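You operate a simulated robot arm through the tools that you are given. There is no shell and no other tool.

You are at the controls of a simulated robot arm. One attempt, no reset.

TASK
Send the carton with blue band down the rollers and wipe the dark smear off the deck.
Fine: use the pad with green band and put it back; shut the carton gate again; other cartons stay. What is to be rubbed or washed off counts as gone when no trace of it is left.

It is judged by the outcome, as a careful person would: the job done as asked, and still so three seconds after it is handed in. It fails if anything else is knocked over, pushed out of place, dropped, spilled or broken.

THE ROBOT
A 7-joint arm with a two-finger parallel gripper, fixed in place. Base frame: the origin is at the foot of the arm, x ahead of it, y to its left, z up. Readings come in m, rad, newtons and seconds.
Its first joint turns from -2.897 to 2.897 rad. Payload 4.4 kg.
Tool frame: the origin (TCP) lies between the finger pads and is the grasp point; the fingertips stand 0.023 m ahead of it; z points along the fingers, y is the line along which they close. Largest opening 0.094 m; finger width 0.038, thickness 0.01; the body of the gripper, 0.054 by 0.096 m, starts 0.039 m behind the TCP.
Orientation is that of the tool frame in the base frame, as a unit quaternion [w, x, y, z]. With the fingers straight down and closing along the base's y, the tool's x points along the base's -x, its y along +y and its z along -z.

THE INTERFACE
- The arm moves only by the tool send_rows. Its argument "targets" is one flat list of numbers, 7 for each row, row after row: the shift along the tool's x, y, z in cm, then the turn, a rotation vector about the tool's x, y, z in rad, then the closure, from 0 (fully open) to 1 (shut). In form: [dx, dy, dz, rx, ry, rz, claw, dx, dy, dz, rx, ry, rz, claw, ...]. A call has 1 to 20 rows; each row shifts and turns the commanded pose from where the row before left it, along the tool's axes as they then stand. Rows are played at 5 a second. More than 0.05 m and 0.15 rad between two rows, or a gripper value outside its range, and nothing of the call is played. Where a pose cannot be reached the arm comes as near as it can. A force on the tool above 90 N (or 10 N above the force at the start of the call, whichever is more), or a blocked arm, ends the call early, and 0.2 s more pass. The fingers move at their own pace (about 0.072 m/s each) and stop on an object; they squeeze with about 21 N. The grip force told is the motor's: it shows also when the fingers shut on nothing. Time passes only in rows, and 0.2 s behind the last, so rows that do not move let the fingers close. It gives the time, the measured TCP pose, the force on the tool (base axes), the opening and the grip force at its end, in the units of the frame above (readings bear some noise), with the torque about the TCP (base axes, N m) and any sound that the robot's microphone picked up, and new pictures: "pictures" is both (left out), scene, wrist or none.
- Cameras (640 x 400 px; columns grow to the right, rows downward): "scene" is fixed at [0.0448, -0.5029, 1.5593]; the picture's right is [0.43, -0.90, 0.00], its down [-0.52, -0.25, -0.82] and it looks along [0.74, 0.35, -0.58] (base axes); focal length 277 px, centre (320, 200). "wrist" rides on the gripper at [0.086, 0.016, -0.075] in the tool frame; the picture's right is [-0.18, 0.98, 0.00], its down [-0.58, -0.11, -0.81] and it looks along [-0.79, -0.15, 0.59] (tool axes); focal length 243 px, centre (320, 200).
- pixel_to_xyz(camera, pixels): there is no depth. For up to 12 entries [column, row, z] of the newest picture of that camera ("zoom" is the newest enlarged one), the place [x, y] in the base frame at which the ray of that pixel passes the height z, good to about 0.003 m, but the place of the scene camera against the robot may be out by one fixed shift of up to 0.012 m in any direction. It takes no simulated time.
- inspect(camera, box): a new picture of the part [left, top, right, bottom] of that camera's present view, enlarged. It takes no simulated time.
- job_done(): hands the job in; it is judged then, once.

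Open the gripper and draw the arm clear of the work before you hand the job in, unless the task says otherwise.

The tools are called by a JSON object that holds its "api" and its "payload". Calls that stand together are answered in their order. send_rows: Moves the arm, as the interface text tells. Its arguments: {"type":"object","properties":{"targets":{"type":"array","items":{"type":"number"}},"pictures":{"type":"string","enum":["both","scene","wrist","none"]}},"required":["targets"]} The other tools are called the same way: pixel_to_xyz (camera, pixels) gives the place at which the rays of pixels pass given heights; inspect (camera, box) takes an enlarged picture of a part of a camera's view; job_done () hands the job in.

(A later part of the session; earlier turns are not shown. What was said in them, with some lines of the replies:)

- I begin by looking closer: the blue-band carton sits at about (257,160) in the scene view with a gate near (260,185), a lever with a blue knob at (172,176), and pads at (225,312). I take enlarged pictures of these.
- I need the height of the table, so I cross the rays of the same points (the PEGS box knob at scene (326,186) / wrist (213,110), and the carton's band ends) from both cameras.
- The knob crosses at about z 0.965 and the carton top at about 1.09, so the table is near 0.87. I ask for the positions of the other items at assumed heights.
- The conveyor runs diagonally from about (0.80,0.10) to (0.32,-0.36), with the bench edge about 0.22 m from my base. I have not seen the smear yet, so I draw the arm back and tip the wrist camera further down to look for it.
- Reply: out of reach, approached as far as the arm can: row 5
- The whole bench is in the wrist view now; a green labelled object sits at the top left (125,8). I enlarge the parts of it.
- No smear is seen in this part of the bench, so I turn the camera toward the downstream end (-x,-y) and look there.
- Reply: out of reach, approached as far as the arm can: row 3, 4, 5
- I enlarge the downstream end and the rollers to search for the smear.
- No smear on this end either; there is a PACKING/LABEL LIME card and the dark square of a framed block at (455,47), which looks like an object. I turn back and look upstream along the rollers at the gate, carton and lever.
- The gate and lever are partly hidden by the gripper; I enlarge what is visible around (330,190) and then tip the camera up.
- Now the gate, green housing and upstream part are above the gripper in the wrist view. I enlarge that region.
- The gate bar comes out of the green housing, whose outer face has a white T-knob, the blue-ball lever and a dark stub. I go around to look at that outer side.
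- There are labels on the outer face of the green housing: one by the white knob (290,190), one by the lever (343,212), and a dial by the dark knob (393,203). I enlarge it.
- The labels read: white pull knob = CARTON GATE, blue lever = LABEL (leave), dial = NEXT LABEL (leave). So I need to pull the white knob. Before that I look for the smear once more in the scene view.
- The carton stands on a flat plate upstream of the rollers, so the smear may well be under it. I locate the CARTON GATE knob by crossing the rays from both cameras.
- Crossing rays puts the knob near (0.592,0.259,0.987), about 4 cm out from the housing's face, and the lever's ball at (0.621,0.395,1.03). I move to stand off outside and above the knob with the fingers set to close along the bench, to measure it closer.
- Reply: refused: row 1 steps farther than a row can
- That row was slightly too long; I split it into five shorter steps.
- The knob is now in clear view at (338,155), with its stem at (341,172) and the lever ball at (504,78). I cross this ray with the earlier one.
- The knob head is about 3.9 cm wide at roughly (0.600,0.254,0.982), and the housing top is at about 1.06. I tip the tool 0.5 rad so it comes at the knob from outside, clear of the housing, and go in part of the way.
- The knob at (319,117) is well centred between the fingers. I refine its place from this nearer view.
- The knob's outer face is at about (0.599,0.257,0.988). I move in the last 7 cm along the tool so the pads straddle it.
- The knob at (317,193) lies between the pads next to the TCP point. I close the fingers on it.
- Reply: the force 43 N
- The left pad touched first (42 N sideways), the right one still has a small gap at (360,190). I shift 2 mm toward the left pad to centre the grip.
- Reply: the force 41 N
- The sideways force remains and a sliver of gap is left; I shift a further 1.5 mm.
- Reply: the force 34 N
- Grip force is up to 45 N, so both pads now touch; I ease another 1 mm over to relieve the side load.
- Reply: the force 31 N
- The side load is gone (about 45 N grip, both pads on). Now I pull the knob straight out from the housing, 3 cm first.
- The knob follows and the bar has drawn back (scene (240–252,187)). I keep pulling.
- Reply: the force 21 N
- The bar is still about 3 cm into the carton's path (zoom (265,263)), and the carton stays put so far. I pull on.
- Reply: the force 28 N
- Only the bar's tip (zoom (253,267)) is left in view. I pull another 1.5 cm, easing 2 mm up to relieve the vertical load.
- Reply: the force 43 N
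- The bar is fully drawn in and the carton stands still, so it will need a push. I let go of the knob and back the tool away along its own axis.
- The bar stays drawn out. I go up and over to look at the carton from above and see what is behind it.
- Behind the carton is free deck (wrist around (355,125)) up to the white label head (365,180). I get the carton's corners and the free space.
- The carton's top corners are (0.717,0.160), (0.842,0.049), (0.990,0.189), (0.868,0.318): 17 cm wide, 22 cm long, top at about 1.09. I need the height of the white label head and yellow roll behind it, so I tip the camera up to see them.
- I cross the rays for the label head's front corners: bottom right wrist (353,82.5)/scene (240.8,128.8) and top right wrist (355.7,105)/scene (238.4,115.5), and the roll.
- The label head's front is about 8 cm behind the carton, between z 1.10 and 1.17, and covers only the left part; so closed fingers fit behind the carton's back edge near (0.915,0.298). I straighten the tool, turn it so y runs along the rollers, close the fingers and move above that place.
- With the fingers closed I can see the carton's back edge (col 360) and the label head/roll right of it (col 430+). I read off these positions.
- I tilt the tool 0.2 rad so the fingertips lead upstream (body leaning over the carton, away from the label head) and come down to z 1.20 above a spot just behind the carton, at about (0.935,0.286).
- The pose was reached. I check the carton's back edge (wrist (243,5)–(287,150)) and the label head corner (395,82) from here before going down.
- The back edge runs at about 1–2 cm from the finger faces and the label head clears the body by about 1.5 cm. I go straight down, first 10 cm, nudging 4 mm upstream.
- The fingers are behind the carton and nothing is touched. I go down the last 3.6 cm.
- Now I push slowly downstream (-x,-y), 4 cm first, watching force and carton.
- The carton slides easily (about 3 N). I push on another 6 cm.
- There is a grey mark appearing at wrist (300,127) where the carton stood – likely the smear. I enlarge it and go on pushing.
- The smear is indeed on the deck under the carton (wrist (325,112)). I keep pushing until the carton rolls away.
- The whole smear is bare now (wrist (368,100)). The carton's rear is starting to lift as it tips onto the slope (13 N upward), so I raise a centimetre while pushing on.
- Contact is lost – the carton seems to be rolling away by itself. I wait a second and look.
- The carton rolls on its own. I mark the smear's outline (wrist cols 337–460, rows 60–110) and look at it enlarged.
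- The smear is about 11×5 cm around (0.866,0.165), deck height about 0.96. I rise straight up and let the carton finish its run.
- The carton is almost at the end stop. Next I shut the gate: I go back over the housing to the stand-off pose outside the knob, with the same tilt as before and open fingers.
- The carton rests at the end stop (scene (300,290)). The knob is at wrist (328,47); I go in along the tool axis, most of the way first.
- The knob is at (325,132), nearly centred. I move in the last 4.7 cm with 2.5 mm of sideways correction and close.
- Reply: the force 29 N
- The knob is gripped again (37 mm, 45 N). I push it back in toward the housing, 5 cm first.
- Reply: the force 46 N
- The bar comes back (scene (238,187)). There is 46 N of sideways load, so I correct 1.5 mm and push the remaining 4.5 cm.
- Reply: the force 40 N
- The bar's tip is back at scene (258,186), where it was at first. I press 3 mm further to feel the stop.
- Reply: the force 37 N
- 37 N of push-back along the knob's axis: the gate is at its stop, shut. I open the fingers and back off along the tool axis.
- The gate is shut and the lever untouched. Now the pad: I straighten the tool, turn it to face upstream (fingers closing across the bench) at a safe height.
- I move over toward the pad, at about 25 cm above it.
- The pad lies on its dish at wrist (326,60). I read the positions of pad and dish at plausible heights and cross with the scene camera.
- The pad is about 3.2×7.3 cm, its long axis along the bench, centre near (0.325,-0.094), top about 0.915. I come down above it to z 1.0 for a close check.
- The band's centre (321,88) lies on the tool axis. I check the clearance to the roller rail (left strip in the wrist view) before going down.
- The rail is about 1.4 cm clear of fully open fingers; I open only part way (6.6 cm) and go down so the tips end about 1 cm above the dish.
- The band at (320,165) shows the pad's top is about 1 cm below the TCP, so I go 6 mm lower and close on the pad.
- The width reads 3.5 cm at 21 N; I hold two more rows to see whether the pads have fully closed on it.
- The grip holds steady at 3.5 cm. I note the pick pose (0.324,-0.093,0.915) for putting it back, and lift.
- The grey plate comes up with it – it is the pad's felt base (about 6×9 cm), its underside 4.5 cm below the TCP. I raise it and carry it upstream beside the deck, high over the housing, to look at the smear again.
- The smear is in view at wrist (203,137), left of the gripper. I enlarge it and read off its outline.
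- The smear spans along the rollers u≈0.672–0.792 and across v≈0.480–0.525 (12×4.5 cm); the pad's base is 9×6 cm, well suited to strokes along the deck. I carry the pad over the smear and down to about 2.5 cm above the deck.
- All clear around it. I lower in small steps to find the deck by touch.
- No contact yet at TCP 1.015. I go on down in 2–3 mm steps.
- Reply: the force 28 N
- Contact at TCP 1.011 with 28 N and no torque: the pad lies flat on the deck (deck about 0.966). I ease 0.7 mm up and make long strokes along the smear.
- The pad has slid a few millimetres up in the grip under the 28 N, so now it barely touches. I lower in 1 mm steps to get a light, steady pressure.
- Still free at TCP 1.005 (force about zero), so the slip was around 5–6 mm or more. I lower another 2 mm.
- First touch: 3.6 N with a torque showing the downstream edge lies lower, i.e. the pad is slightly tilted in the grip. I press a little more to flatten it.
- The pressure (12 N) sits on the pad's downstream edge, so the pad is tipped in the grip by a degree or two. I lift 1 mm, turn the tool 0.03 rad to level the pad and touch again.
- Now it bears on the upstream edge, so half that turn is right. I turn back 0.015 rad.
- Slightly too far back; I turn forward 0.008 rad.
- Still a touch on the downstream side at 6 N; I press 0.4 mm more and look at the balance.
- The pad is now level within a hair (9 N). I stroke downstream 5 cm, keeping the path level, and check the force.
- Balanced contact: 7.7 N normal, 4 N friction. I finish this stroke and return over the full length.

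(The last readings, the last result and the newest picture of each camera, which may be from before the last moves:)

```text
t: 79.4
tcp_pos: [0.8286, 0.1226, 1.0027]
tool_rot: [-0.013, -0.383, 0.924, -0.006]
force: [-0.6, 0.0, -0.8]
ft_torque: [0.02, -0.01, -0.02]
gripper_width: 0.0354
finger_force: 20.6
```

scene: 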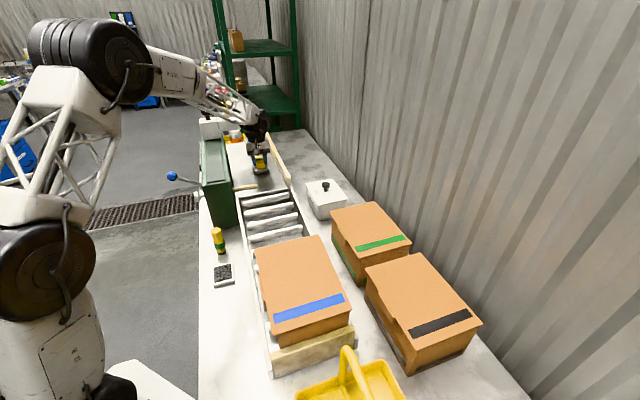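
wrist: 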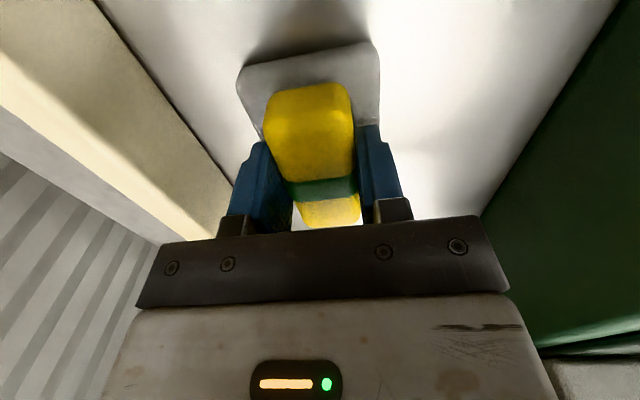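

Contact is lost at the downstream end (0 N). I look at what is left of the smear and how the pad sits.

{"api": "send_rows", "payload": {"targets": [0, 0, 0.05, 0, 0, 0, 1, 0, 0, 0.05, 0, 0, 0, 1, 0, 0, 0, 0, 0, 0, 1]}}

{"api": "inspect", "payload": {"camera": "scene", "box": [220, 120, 310, 200]}}

{"api": "inspect", "payload": {"camera": "wrist", "box": [210, 20, 420, 230]}}

```text
t: 80.2
tcp_pos: [0.829, 0.123, 1.0031]
tool_rot: [-0.011, -0.384, 0.923, -0.006]
force: [1.0, -0.9, 5.0]
ft_torque: [-0.16, 0.13, 0.05]
gripper_width: 0.0351
finger_force: 21.0
```

scene: 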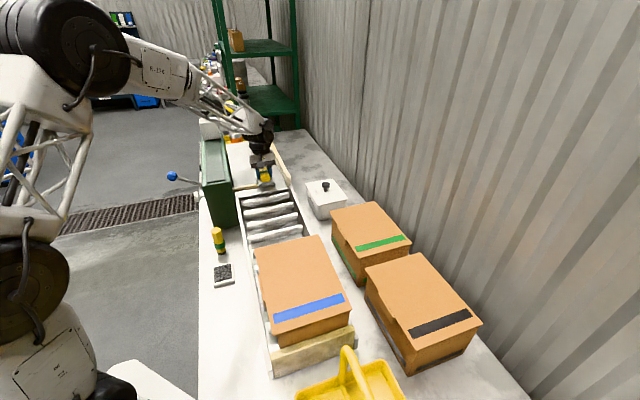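
wrist: 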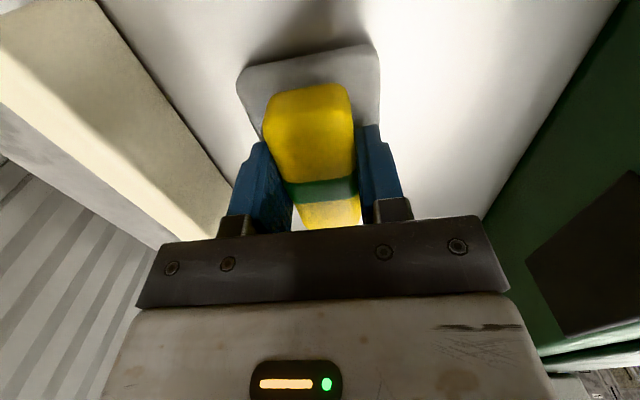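

```text
5.00 times, centred on (265, 160) of scene
```

zoom: 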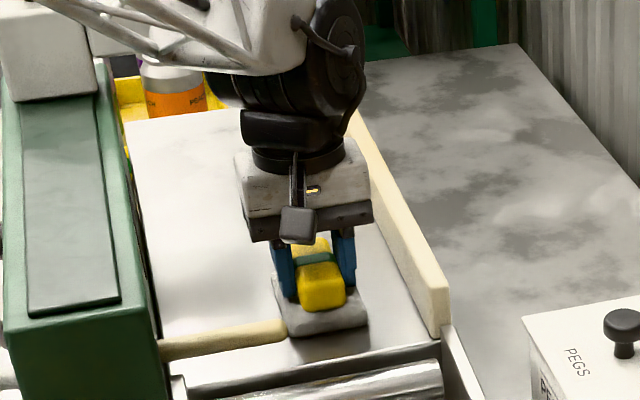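

```text
1.90 times, centred on (315, 125) of wrist
```

zoom: 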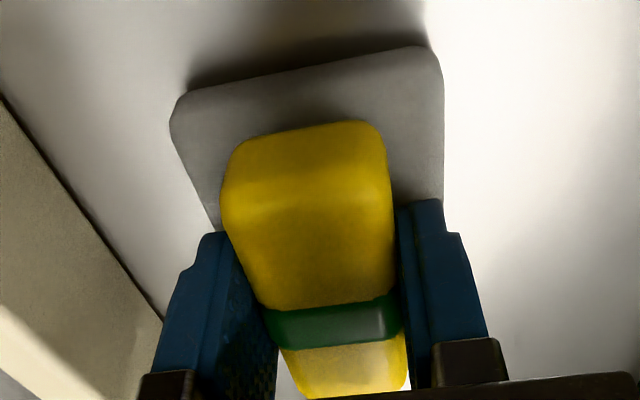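

Contact again at 5 N; the pad's front edge stays 2 cm clear of the gate bar. I stroke back upstream the full length.

{"api": "send_rows", "payload": {"targets": [-1, 0, -0.024, 0, 0, 0, 1, -1, 0, -0.02, 0, 0, 0, 1, -1, 0, -0.024, 0, 0, 0, 1, -1, 0, -0.02, 0, 0, 0, 1, -1, 0, -0.024, 0, 0, 0, 1, -1, 0, -0.02, 0, 0, 0, 1], "pictures": "none"}}

```text
t: 81.6
tcp_pos: [0.8714, 0.1643, 1.0018]
tool_rot: [-0.012, -0.383, 0.923, -0.005]
force: [-3.9, -5.1, 14.6]
ft_torque: [-0.02, -0.06, 0.03]
gripper_width: 0.0358
finger_force: 21.2
```

14.6 N, still balanced; I ease up 0.4 mm and finish the stroke.

{"api": "send_rows", "payload": {"targets": [-1, 0, -0.06, 0, 0, 0, 1, -1, 0, -0.024, 0, 0, 0, 1, -1, 0, -0.024, 0, 0, 0, 1, -1, 0, -0.024, 0, 0, 0, 1, -1, 0, -0.024, 0, 0, 0, 1], "pictures": "none"}}

```text
t: 82.8
tcp_pos: [0.9055, 0.2015, 1.0017]
tool_rot: [-0.011, -0.384, 0.923, -0.005]
force: [-3.9, -3.3, 10.4]
ft_torque: [0.03, -0.01, 0.01]
gripper_width: 0.0355
finger_force: 21.4
```

Steady 10 N. I look at the scene to see the wiped part.

{"api": "send_rows", "payload": {"targets": [-1, 0, -0.024, 0, 0, 0, 1, 0, 0, 0, 0, 0, 0, 1]}}

{"api": "inspect", "payload": {"camera": "scene", "box": [230, 140, 300, 195]}}

```text
t: 83.4
tcp_pos: [0.9137, 0.2074, 1.0016]
tool_rot: [-0.012, -0.383, 0.923, -0.005]
force: [-4.1, -2.7, 11.5]
ft_torque: [-0.01, 0.04, 0.03]
gripper_width: 0.0354
finger_force: 20.9
```

scene: 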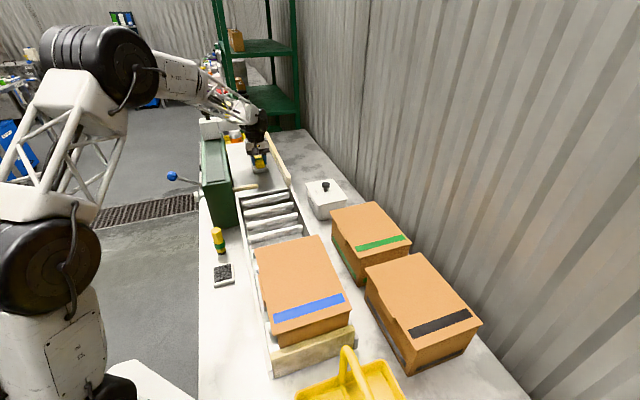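
wrist: 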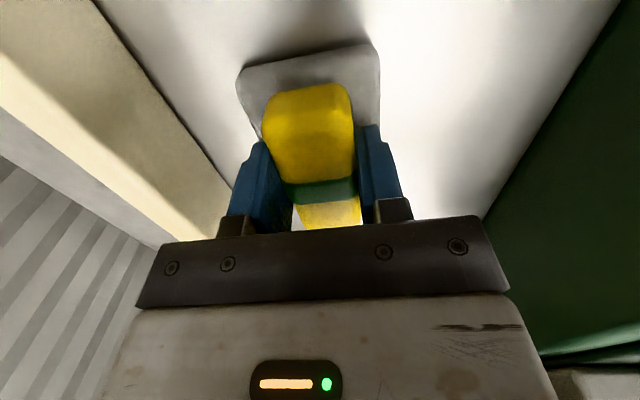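

```text
7.27 times, centred on (265, 168) of scene
```

zoom: 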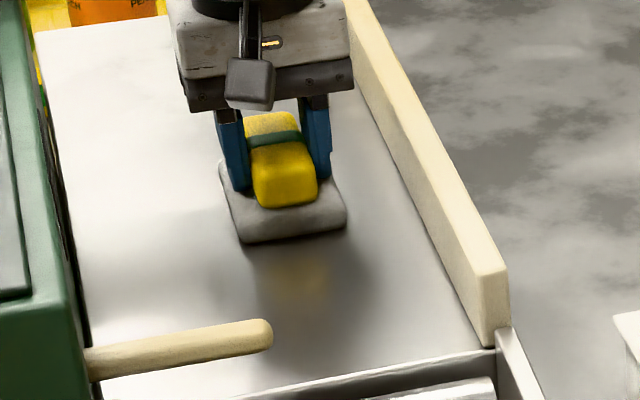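

The downstream half looks clean (only the pad's yellow reflection at zoom (300,275)). I shift 1 cm toward the housing side and stroke downstream again to cover the margins.

{"api": "send_rows", "payload": {"targets": [0, 0.9, 0, 0, 0, 0, 1, 1, 0, 0.03, 0, 0, 0, 1, 1, 0, 0.03, 0, 0, 0, 1, 1, 0, 0.03, 0, 0, 0, 1, 1, 0, 0.03, 0, 0, 0, 1, 1, 0, 0.03, 0, 0, 0, 1, 1, 0, 0.03, 0, 0, 0, 1], "pictures": "none"}}

```text
t: 85.0
tcp_pos: [0.8664, 0.1723, 1.0036]
tool_rot: [-0.011, -0.384, 0.923, -0.005]
force: [5.6, 4.5, 15.0]
ft_torque: [0.09, -0.08, -0.02]
gripper_width: 0.0356
finger_force: 21.1
```

15 N, well balanced. I go on downstream to the end of the smear.

{"api": "send_rows", "payload": {"targets": [1, 0, 0.01, 0, 0, 0, 1, 1, 0, 0.024, 0, 0, 0, 1, 1, 0, 0.028, 0, 0, 0, 1, 1, 0, 0.03, 0, 0, 0, 1, 1, 0, 0.03, 0, 0, 0, 1, 1, 0, 0.03, 0, 0, 0, 1], "pictures": "none"}}

```text
t: 86.4
tcp_pos: [0.8235, 0.1288, 1.0014]
tool_rot: [-0.012, -0.384, 0.923, -0.004]
force: [1.8, 2.2, 5.4]
ft_torque: [-0.04, 0.07, -0.03]
gripper_width: 0.0355
finger_force: 21.0
```

Now I check where the right guide stands before shifting toward it.

{"api": "pixel_to_xyz", "payload": {"camera": "wrist", "pixels": [[150, 70, 0.966], [210, 152, 0.966], [60, 40, 1.01]]}}

{"api": "send_rows", "payload": {"targets": [0, -0.9, 0, 0, 0, 0, 1, 0, -0.8, 0, 0, 0, 0, 1], "pictures": "wrist"}}

```text
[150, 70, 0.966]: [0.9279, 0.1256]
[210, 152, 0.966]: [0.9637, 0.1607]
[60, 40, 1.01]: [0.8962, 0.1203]
```

```text
t: 87.0
tcp_pos: [0.8339, 0.1177, 1.0019]
tool_rot: [-0.013, -0.384, 0.923, -0.005]
force: [-3.8, 2.0, 7.4]
ft_torque: [0.03, 0.09, -0.04]
gripper_width: 0.0357
finger_force: 21.1
```

wrist: 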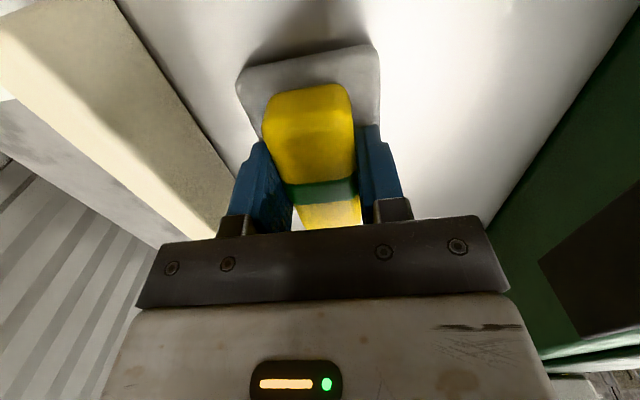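

The guide's inner face is at v≈0.567, 3 cm clear of the pad. I stroke upstream along this lane.

{"api": "send_rows", "payload": {"targets": [-1, 0, -0.026, 0, 0, 0, 1, -1, 0, -0.026, 0, 0, 0, 1, -1, 0, -0.026, 0, 0, 0, 1, -1, 0, -0.026, 0, 0, 0, 1, -1, 0, -0.026, 0, 0, 0, 1, -1, 0, -0.026, 0, 0, 0, 1], "pictures": "none"}}

```text
t: 88.4
tcp_pos: [0.8781, 0.16, 1.002]
tool_rot: [-0.013, -0.383, 0.924, -0.006]
force: [-1.8, -2.0, 3.0]
ft_torque: [-0.01, -0.1, -0.01]
gripper_width: 0.0356
finger_force: 21.2
```

Pressure has dropped to 3 N; I press 0.4 mm more and finish the stroke.

{"api": "send_rows", "payload": {"targets": [-1, 0, 0.02, 0, 0, 0, 1, -1, 0, -0.024, 0, 0, 0, 1, -1, 0, -0.024, 0, 0, 0, 1, -1, 0, -0.024, 0, 0, 0, 1, -1, 0, -0.024, 0, 0, 0, 1, -1, 0, -0.024, 0, 0, 0, 1], "pictures": "none"}}

```text
t: 89.8
tcp_pos: [0.9195, 0.202, 1.0026]
tool_rot: [-0.012, -0.382, 0.924, -0.005]
force: [-4.4, -3.7, 11.4]
ft_torque: [-0.13, 0.1, 0.0]
gripper_width: 0.0354
finger_force: 20.6
```

One more full stroke downstream along the middle, then I lift and look.

{"api": "send_rows", "payload": {"targets": [0, 0.7, 0, 0, 0, 0, 1, 1, 0, 0.026, 0, 0, 0, 1, 1, 0, 0.026, 0, 0, 0, 1, 1, 0, 0.026, 0, 0, 0, 1, 1, 0, 0.026, 0, 0, 0, 1, 1, 0, 0.026, 0, 0, 0, 1, 1, 0, 0.026, 0, 0, 0, 1, 1, 0, 0.03, 0, 0, 0, 1, 1, 0, 0.03, 0, 0, 0, 1, 1, 0, 0.03, 0, 0, 0, 1, 1, 0, 0.03, 0, 0, 0, 1, 1, 0, 0.03, 0, 0, 0, 1, 1, 0, 0.03, 0, 0, 0, 1], "pictures": "none"}}

```text
t: 92.6
tcp_pos: [0.8305, 0.1223, 1.0011]
tool_rot: [-0.012, -0.384, 0.923, -0.005]
force: [5.9, 5.3, 18.7]
ft_torque: [0.05, -0.06, -0.04]
gripper_width: 0.0354
finger_force: 20.7
```

I lift the pad off and go back beside the deck to the earlier viewing pose.

{"api": "send_rows", "payload": {"targets": [0, 0, -2, 0, 0, 0, 1, 0, 0, -4.2, 0, 0, 0, 1, 0, 0, -4.2, 0, 0, 0, 1, 0, 0, -4.2, 0, 0, 0, 1, 0, 0, -3.4, 0, 0, 0, 1, 1.4, 4.14, 0, 0, 0, 0, 1, 1.4, 4.14, 0, 0, 0, 0, 1, 1.4, 4.14, 0, 0, 0, 0, 1, 1.4, 4.14, 0, 0, 0, 0, 1, 1.4, 4.14, 0, 0, 0, 0, 1]}}

{"api": "inspect", "payload": {"camera": "scene", "box": [230, 150, 294, 190]}}

{"api": "inspect", "payload": {"camera": "wrist", "box": [130, 60, 268, 190]}}

```text
t: 94.8
tcp_pos: [0.6358, 0.2222, 1.1816]
tool_rot: [-0.012, -0.383, 0.924, -0.005]
force: [-0.1, 1.0, -1.7]
ft_torque: [0.0, -0.04, 0.01]
gripper_width: 0.0354
finger_force: 21.1
```

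scene: 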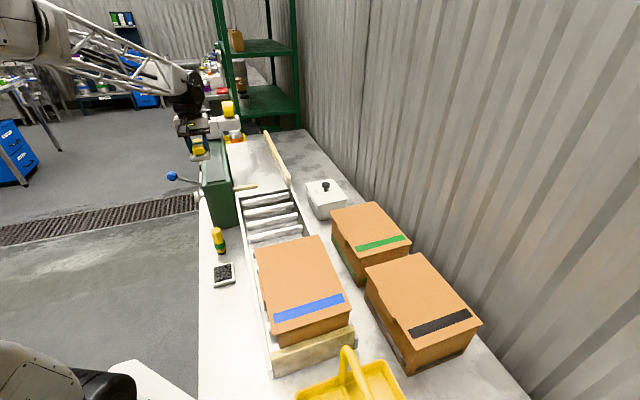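
wrist: 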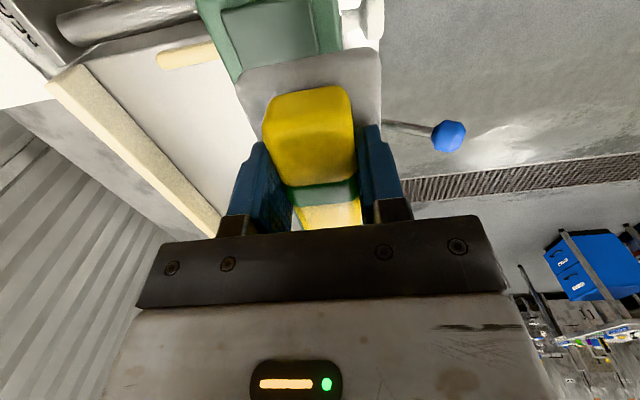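

```text
10.00 times, centred on (262, 170) of scene
```

zoom: 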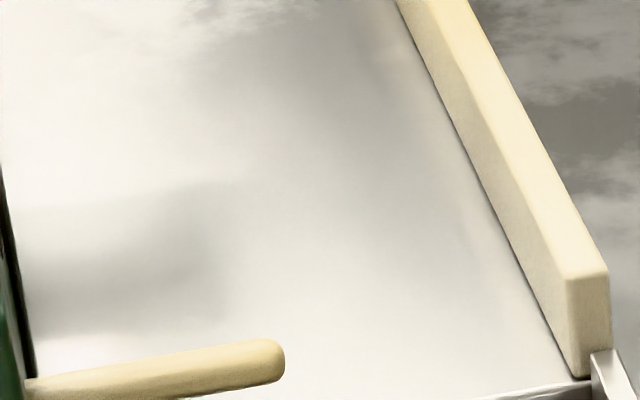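

```text
3.08 times, centred on (199, 125) of wrist
```

zoom: 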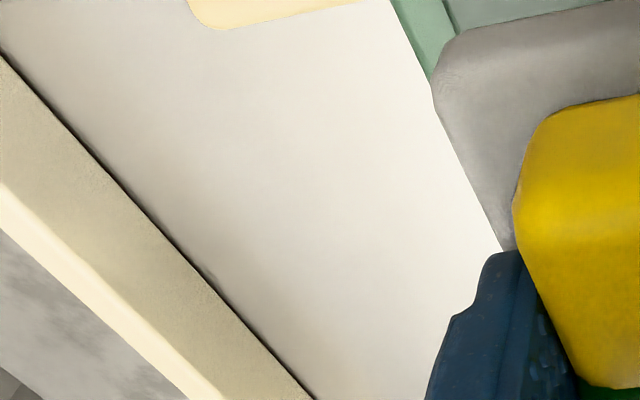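

The deck is clean – no trace of the smear in either camera. Now I take the pad back along the bench to its place, still high.

{"api": "send_rows", "payload": {"targets": [4.41, -0.02, 0.106, 0, 0, 0, 1, 4.41, -0.02, 0.106, 0, 0, 0, 1, 4.41, -0.02, 0.106, 0, 0, 0, 1, 4.41, -0.02, 0.106, 0, 0, 0, 1, 4.41, -0.02, 0.106, 0, 0, 0, 1, 4.41, -0.02, 0.106, 0, 0, 0, 1, 4.41, -0.02, 0.106, 0, 0, 0, 1, 4.41, -0.02, 0.106, 0, 0, 0, 1, 4.41, -0.02, 0.106, 0, 0, 0, 1, 4.41, -0.02, 0.106, 0, 0, 0, 1], "pictures": "scene"}}

```text
t: 97.0
tcp_pos: [0.3264, -0.0926, 1.1833]
tool_rot: [-0.013, -0.384, 0.923, -0.005]
force: [-0.2, 0.5, -1.0]
ft_torque: [-0.02, -0.04, 0.0]
gripper_width: 0.0355
finger_force: 21.1
```

scene: 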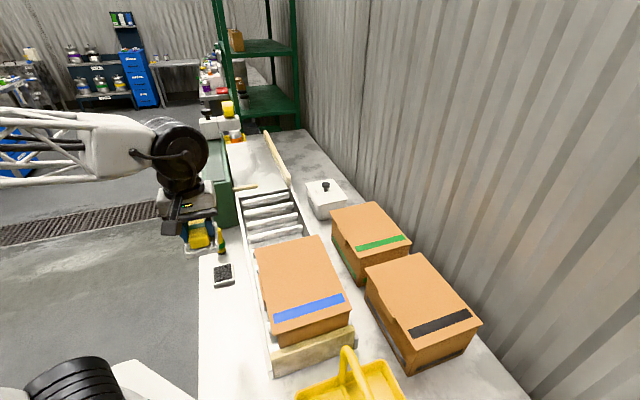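

I am above its place; I go down to just over the bench.

{"api": "send_rows", "payload": {"targets": [-0.1, 0.03, 4.1, 0, 0, 0, 1, -0.1, 0.03, 4.1, 0, 0, 0, 1, -0.1, 0.03, 4.1, 0, 0, 0, 1, -0.1, 0.03, 4.1, 0, 0, 0, 1, -0.1, 0.03, 4.1, 0, 0, 0, 1, -0.1, 0.03, 4.1, 0, 0, 0, 1, 0, 0, 0, 0, 0, 0, 1]}}

{"api": "inspect", "payload": {"camera": "scene", "box": [188, 285, 276, 340]}}

```text
t: 98.6
tcp_pos: [0.3283, -0.0906, 0.937]
tool_rot: [-0.012, -0.384, 0.923, -0.005]
force: [0.2, 0.3, 0.1]
ft_torque: [0.06, -0.01, 0.0]
gripper_width: 0.0354
finger_force: 20.8
```

scene: 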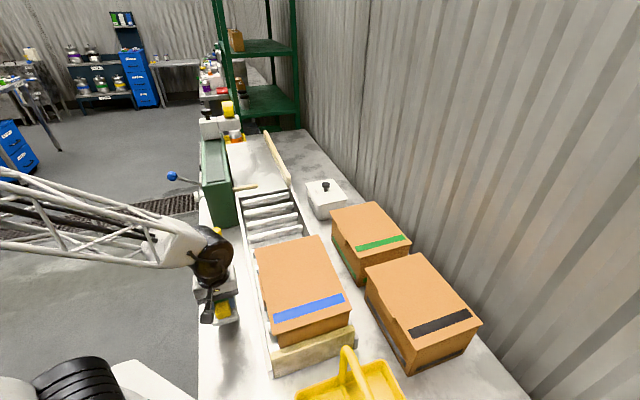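
wrist: 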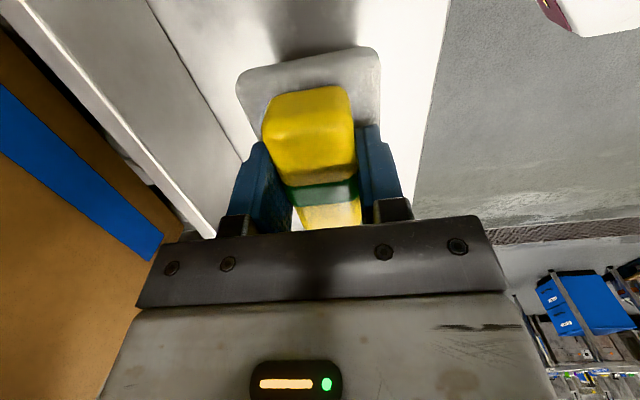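

```text
7.27 times, centred on (232, 312) of scene
```

zoom: 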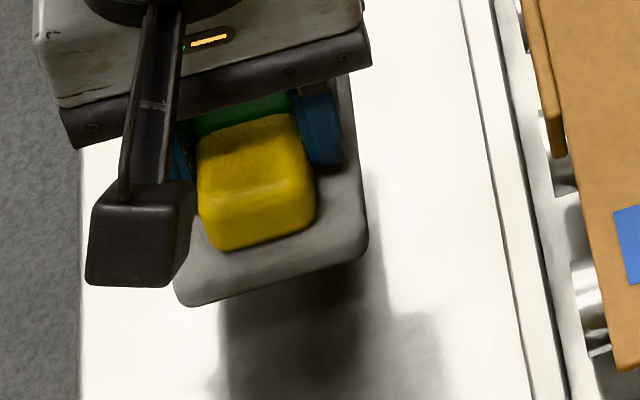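

I correct 3 mm sideways and lower gently until it touches the bench.

{"api": "send_rows", "payload": {"targets": [0.25, 0.18, 1, 0, 0, 0, 1, 0, 0, 1, 0, 0, 0, 1, 0, 0, 0.5, 0, 0, 0, 1, 0, 0, 0, 0, 0, 0, 1], "pictures": "none"}}

```text
t: 99.6
tcp_pos: [0.3223, -0.0918, 0.9127]
tool_rot: [-0.012, -0.384, 0.923, -0.007]
force: [0.4, -0.5, -1.1]
ft_torque: [-0.01, -0.02, 0.01]
gripper_width: 0.0356
finger_force: 21.1
```

No contact yet at 0.913. I lower in 2 mm steps.

{"api": "send_rows", "payload": {"targets": [-0.15, 0, 0.2, 0, 0, 0, 1, 0, 0, 0.2, 0, 0, 0, 1, 0, 0, 0, 0, 0, 0, 1], "pictures": "none"}}

```text
t: 100.4
tcp_pos: [0.3233, -0.0907, 0.9081]
tool_rot: [-0.013, -0.384, 0.923, -0.005]
force: [1.2, -0.9, -1.1]
ft_torque: [0.01, 0.02, 0.04]
gripper_width: 0.0353
finger_force: 20.6
```

Still free at 0.908. Another 2 mm in two steps.

{"api": "send_rows", "payload": {"targets": [0, 0, 0.1, 0, 0, 0, 1, 0, 0, 0.1, 0, 0, 0, 1, 0, 0, 0, 0, 0, 0, 1], "pictures": "none"}}

```text
t: 101.2
tcp_pos: [0.323, -0.091, 0.9075]
tool_rot: [-0.012, -0.384, 0.923, -0.005]
force: [-0.1, -0.7, -0.8]
ft_torque: [0.03, -0.04, 0.02]
gripper_width: 0.0354
finger_force: 20.5
```

{"api": "send_rows", "payload": {"targets": [0, 0, 0.1, 0, 0, 0, 1, 0, 0, 0.1, 0, 0, 0, 1, 0, 0, 0, 0, 0, 0, 1], "pictures": "none"}}

```text
t: 102.0
tcp_pos: [0.3223, -0.0909, 0.9056]
tool_rot: [-0.012, -0.383, 0.924, -0.005]
force: [-0.4, 0.4, -0.2]
ft_torque: [-0.01, 0.0, 0.0]
gripper_width: 0.0359
finger_force: 21.0
```

Still no contact at 0.9056 (force about zero); I lower 2 mm more.

{"api": "send_rows", "payload": {"targets": [0, 0, 0.1, 0, 0, 0, 1, 0, 0, 0.1, 0, 0, 0, 1, 0, 0, 0, 0, 0, 0, 1], "pictures": "wrist"}}

```text
t: 102.8
tcp_pos: [0.3233, -0.0907, 0.9035]
tool_rot: [-0.012, -0.383, 0.924, -0.005]
force: [-0.3, 0.1, -1.4]
ft_torque: [-0.03, -0.01, -0.03]
gripper_width: 0.0355
finger_force: 21.4
```

wrist: 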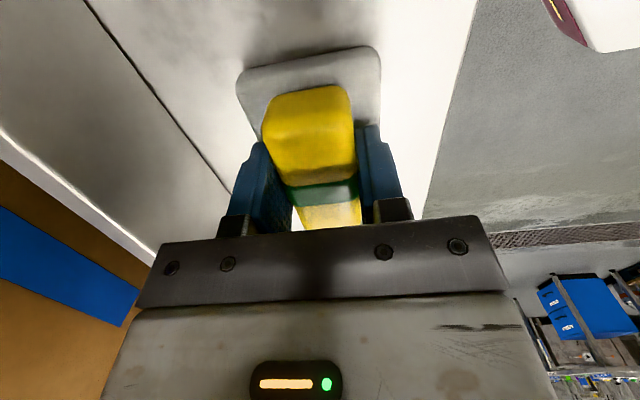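

The pad's shadow is closing in under its edge but there is no contact yet at 0.9035. I continue down 2 mm.

{"api": "send_rows", "payload": {"targets": [0, 0, 0.1, 0, 0, 0, 1, 0, 0, 0.1, 0, 0, 0, 1, 0, 0, 0, 0, 0, 0, 1], "pictures": "none"}}

```text
t: 103.6
tcp_pos: [0.3238, -0.0912, 0.9009]
tool_rot: [-0.012, -0.383, 0.924, -0.006]
force: [-6.1, 0.0, 22.8]
ft_torque: [0.32, -0.11, 0.03]
gripper_width: 0.0354
finger_force: 21.0
```

It touches (23 N). I ease 0.8 mm up and open the fingers part way.

{"api": "send_rows", "payload": {"targets": [0, 0, -0.08, 0, 0, 0, 1, 0, 0, 0, 0, 0, 0, 0.3, 0, 0, 0, 0, 0, 0, 0.3, 0, 0, 0, 0, 0, 0, 0.3]}}

```text
t: 104.6
tcp_pos: [0.3234, -0.0908, 0.9017]
tool_rot: [-0.013, -0.383, 0.923, -0.006]
force: [-1.1, -0.2, -0.3]
ft_torque: [0.03, 0.04, -0.01]
gripper_width: 0.0657
finger_force: 0.1
```

scene: 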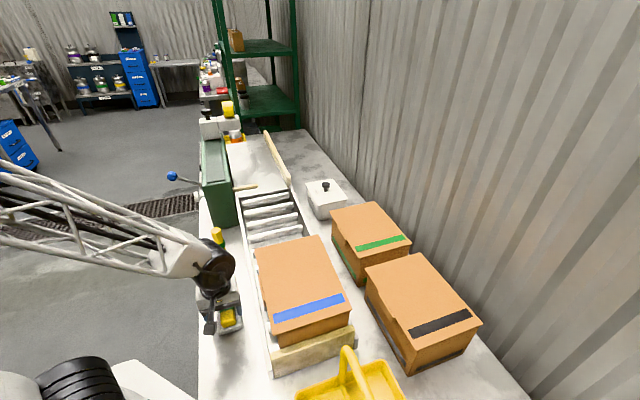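
wrist: 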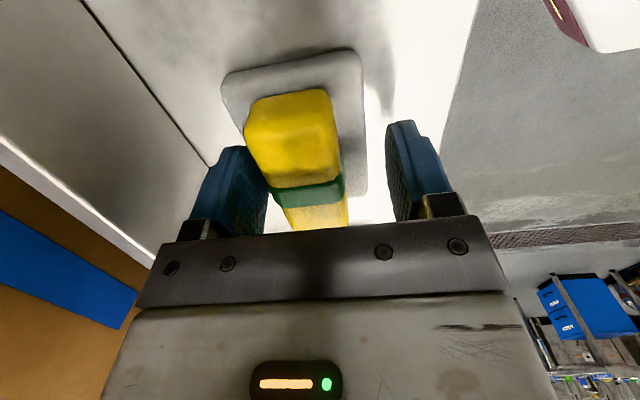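

The pad has been let go; it seems to have shifted slightly toward the left finger (touching at (258,190)). I nudge the tool 4 mm away from the pad's side before rising, then lift clear and compare its place.

{"api": "send_rows", "payload": {"targets": [0, -0.4, 0, 0, 0, 0, 0.3, 0, 0, -0.5, 0, 0, 0, 0.3, 0, 0, -1, 0, 0, 0, 0.3, 0, 0, -2, 0, 0, 0, 0.3]}}

{"api": "inspect", "payload": {"camera": "wrist", "box": [180, 0, 440, 230]}}

```text
t: 105.6
tcp_pos: [0.3268, -0.094, 0.9361]
tool_rot: [-0.013, -0.383, 0.924, -0.005]
force: [0.0, 0.4, 1.0]
ft_torque: [0.01, -0.02, -0.01]
gripper_width: 0.0661
finger_force: 0.1
```

scene: 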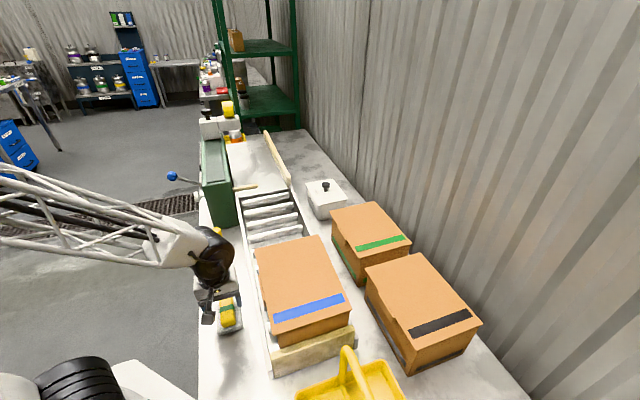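
wrist: 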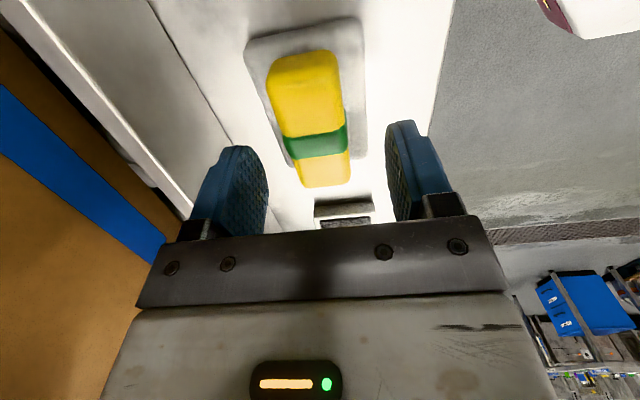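

```text
1.74 times, centred on (310, 115) of wrist
```

zoom: 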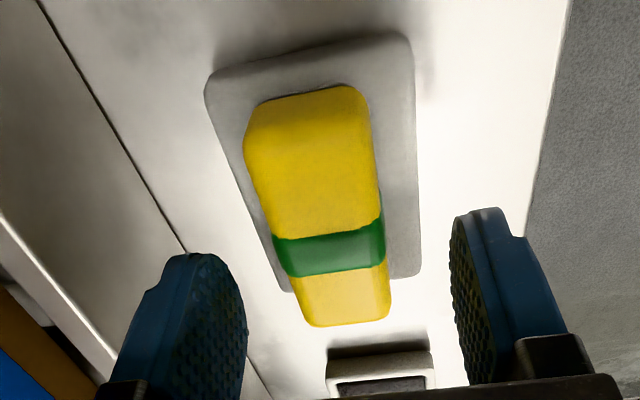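

The pad stands freely on the bench. I rise well clear and compare its place with the first pictures.

{"api": "send_rows", "payload": {"targets": [0, 0, -4, 0, 0, 0, 0.3, 0, 0, -4, 0, -0.024, 0, 0.3, 0, 0, -4, 0, 0, 0, 0, 0, 0, -4, 0, 0, 0, 0, 0, 0, -4, 0, 0, 0, 0, 4, 0, -2, 0, 0, 0, 0, 0, 4, 0, 0, 0, 0, 0, 0, 4, 0, 0, 0, 0, 0]}}

{"api": "inspect", "payload": {"camera": "scene", "box": [200, 285, 264, 340]}}

{"api": "inspect", "payload": {"camera": "wrist", "box": [200, 0, 440, 150]}}

```text
t: 107.4
tcp_pos: [0.2434, -0.0618, 1.1579]
tool_rot: [-0.001, -0.384, 0.923, -0.001]
force: [0.2, 0.5, 0.0]
ft_torque: [-0.01, 0.03, 0.01]
gripper_width: 0.0939
finger_force: 0.1
```

scene: 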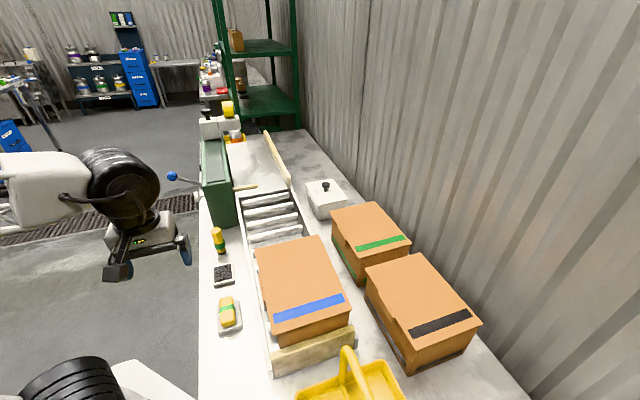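
wrist: 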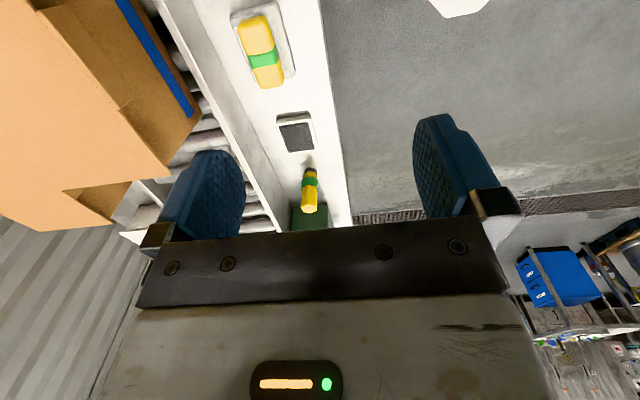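

```text
7.27 times, centred on (232, 312) of scene
```

zoom: 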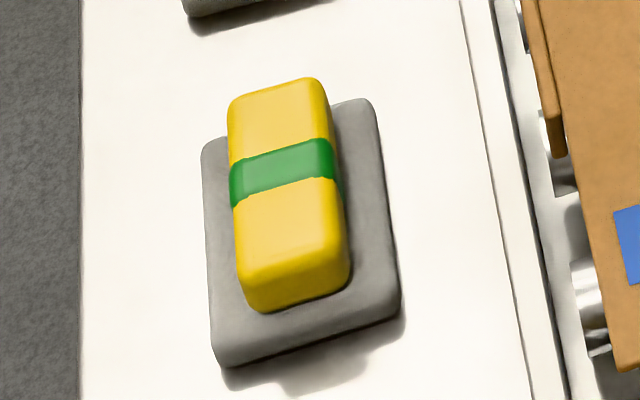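

```text
2.67 times, centred on (320, 75) of wrist
```

zoom: 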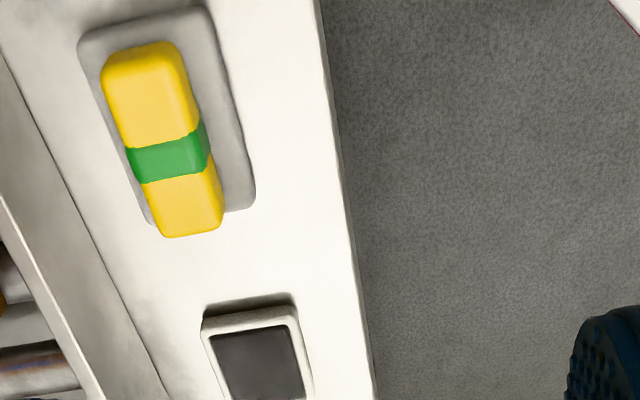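

The pad is back within about 5 mm of where it was, same orientation. I check the remaining items against the first pictures: marker, framed block, basket, carton, gate and deck.

{"api": "inspect", "payload": {"camera": "scene", "box": [180, 210, 300, 350]}}

{"api": "inspect", "payload": {"camera": "scene", "box": [220, 260, 500, 400]}}

{"api": "inspect", "payload": {"camera": "scene", "box": [160, 100, 320, 200]}}

{"api": "inspect", "payload": {"camera": "scene", "box": [230, 150, 294, 190]}}

```text
2.86 times, centred on (240, 280) of scene
```

zoom: 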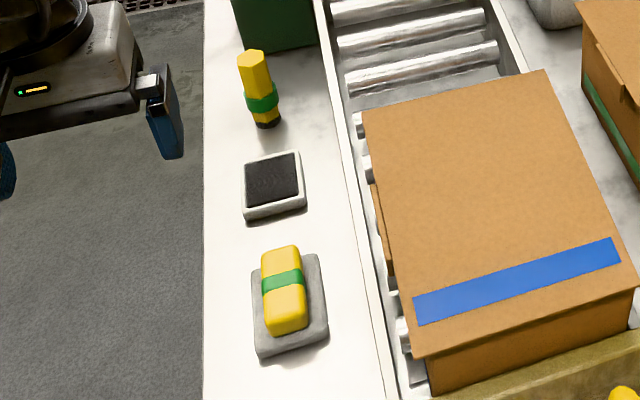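

```text
2.29 times, centred on (360, 330) of scene
```

zoom: 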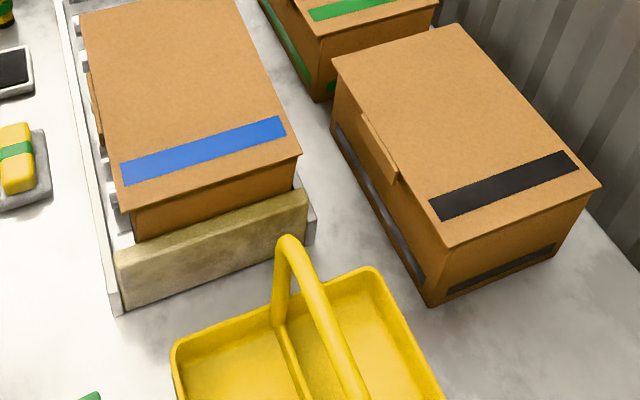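

```text
4.00 times, centred on (240, 150) of scene
```

zoom: 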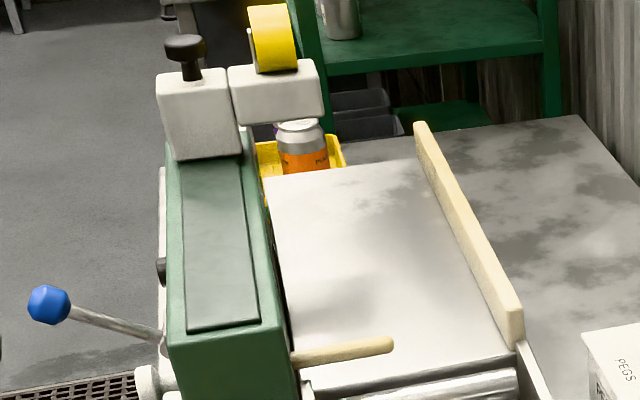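

```text
10.00 times, centred on (262, 170) of scene
```

zoom: 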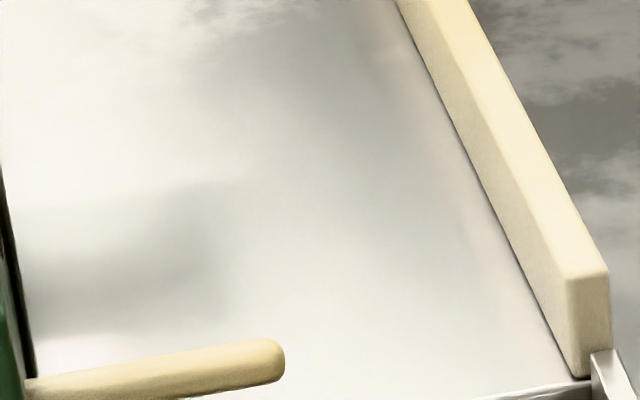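

Everything stands as at the start except the carton at the end stop and the clean deck. For certainty I take one closer look at the wiped deck with the wrist camera.

{"api": "send_rows", "payload": {"targets": [-4.11, -1.67, 0, 0, 0, 0, 0, -4.11, -1.67, 0, 0, 0, 0, 0, -4.11, -1.67, 0, 0, 0, 0, 0, -4.11, -1.67, 0, 0, 0, 0, 0, -4.11, -1.67, 0, 0, 0, 0, 0, -4.11, -1.67, 0, 0, 0, 0, 0, -4.11, -1.67, 0, 0, 0, 0, 0, -4.11, -1.67, 0, 0, 0, 0, 0, -4.11, -1.67, 0, 0, 0, 0, 0, -4.11, -1.67, 0, 0, 0, 0, 0, -4.11, -1.67, 0, 0, 0, 0, 0], "pictures": "wrist"}}

{"api": "inspect", "payload": {"camera": "wrist", "box": [180, 60, 440, 230]}}

```text
t: 109.8
tcp_pos: [0.6951, 0.1267, 1.1547]
tool_rot: [-0.003, -0.383, 0.924, -0.001]
force: [-0.1, 0.3, 0.3]
ft_torque: [0.02, 0.03, 0.0]
gripper_width: 0.0939
finger_force: 0.1
```

wrist: 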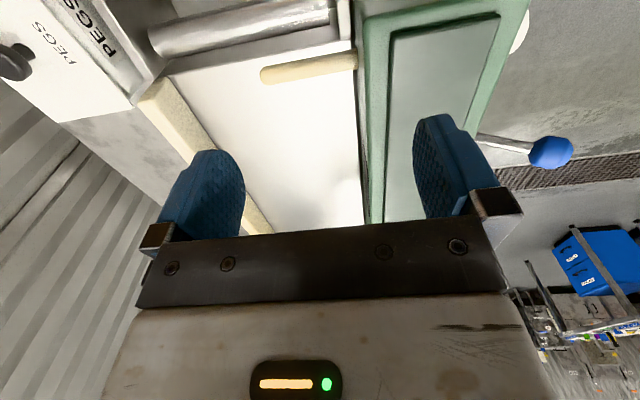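

```text
2.35 times, centred on (310, 145) of wrist
```

zoom: 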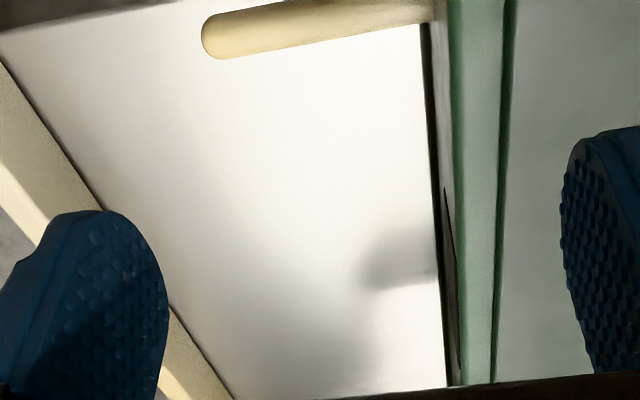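

The deck is spotless; only soft shadows of the gripper are seen. I raise the arm and draw it back clear of the bench.

{"api": "send_rows", "payload": {"targets": [0, 0, -4, 0, 0, 0, 0, 0, 0, -4, 0, 0, 0, 0, 0, 0, -4, 0, 0, 0, 0, 1, 4.5, 0, 0, 0, 0, 0, 1, 4.5, 0, 0, 0, 0, 0, 1, 4.5, 0, 0, 0, 0, 0, 1, 4.5, 0, 0, 0, 0, 0, 1, 4.5, 0, 0, 0, 0, 0, 1, 4.5, 0, 0, 0, 0, 0, 1, 4.5, 0, 0, 0, 0, 0, 0, 0, 0, 0, 0, 0, 0, 0, 0, 0, 0, 0, 0, 0]}}

{"api": "inspect", "payload": {"camera": "scene", "box": [160, 120, 400, 270]}}

```text
t: 112.4
tcp_pos: [0.4218, 0.3007, 1.2743]
tool_rot: [-0.002, -0.382, 0.924, 0.0]
force: [0.3, -0.5, -0.1]
ft_torque: [0.03, 0.01, 0.03]
gripper_width: 0.094
finger_force: 0.1
```

scene: 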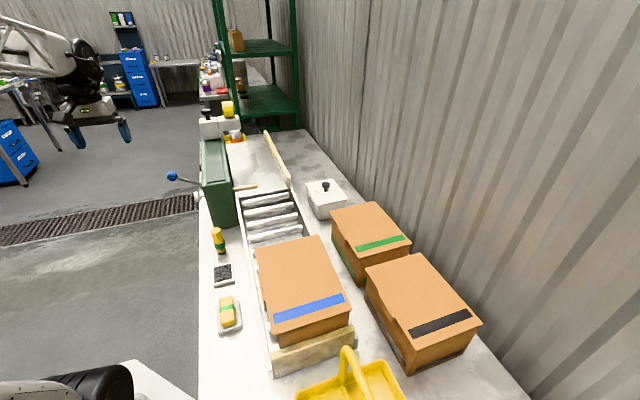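
wrist: 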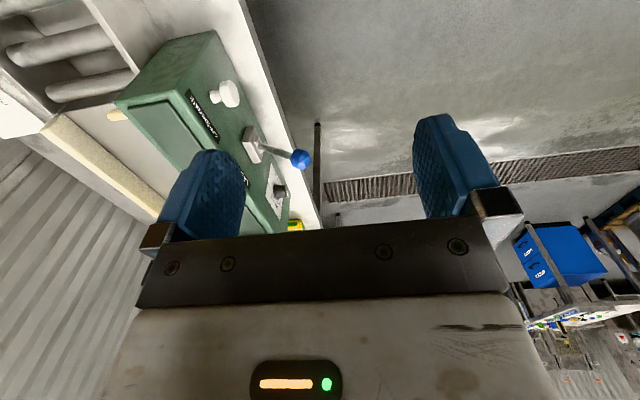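

```text
2.67 times, centred on (280, 195) of scene
```

zoom: 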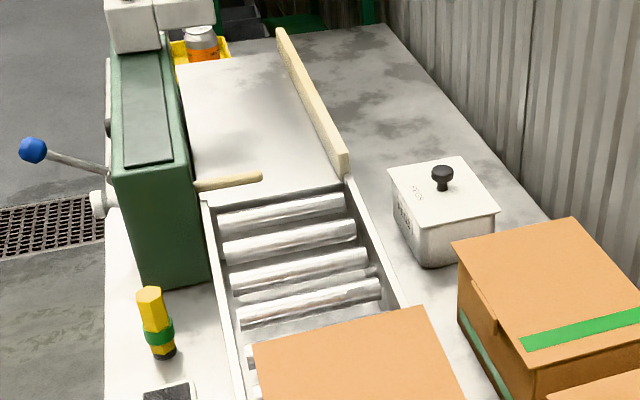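

The blue-band carton rests at the end of the rollers (scene (303,290)). The gate bar is shut with its tip at (258,186), and the deck is clean. The pad is back at (229,315), the other cartons and items are where they were, and the gripper is open and clear of the bench. I hand the job in.

{"api": "job_done", "payload": {}}

```text
The job is handed in.
```

I sent the blue-band carton down the rollers, wiped the smear off the deck, and handed the job in.

- **Carton:** it rests against the end stop. It did not roll when the gate opened, so I pushed it from behind until it ran on its own.
- **Gate:** it is shut again. I pushed the knob in to its stop, and the bar sits where it started.
- **Smear:** it was under the carton. No trace of it shows in either camera.
- **Pad:** it is back on the bench in the same orientation, about 5 mm nearer the rollers than where it started. It slid a few millimetres in the grip during the first stroke, so I levelled it and used lighter pressure after that.
- **Everything else:** in the final pictures the other cartons, the basket, the label lever and the items on the bench are where they were. The gripper is open and clear of the bench.
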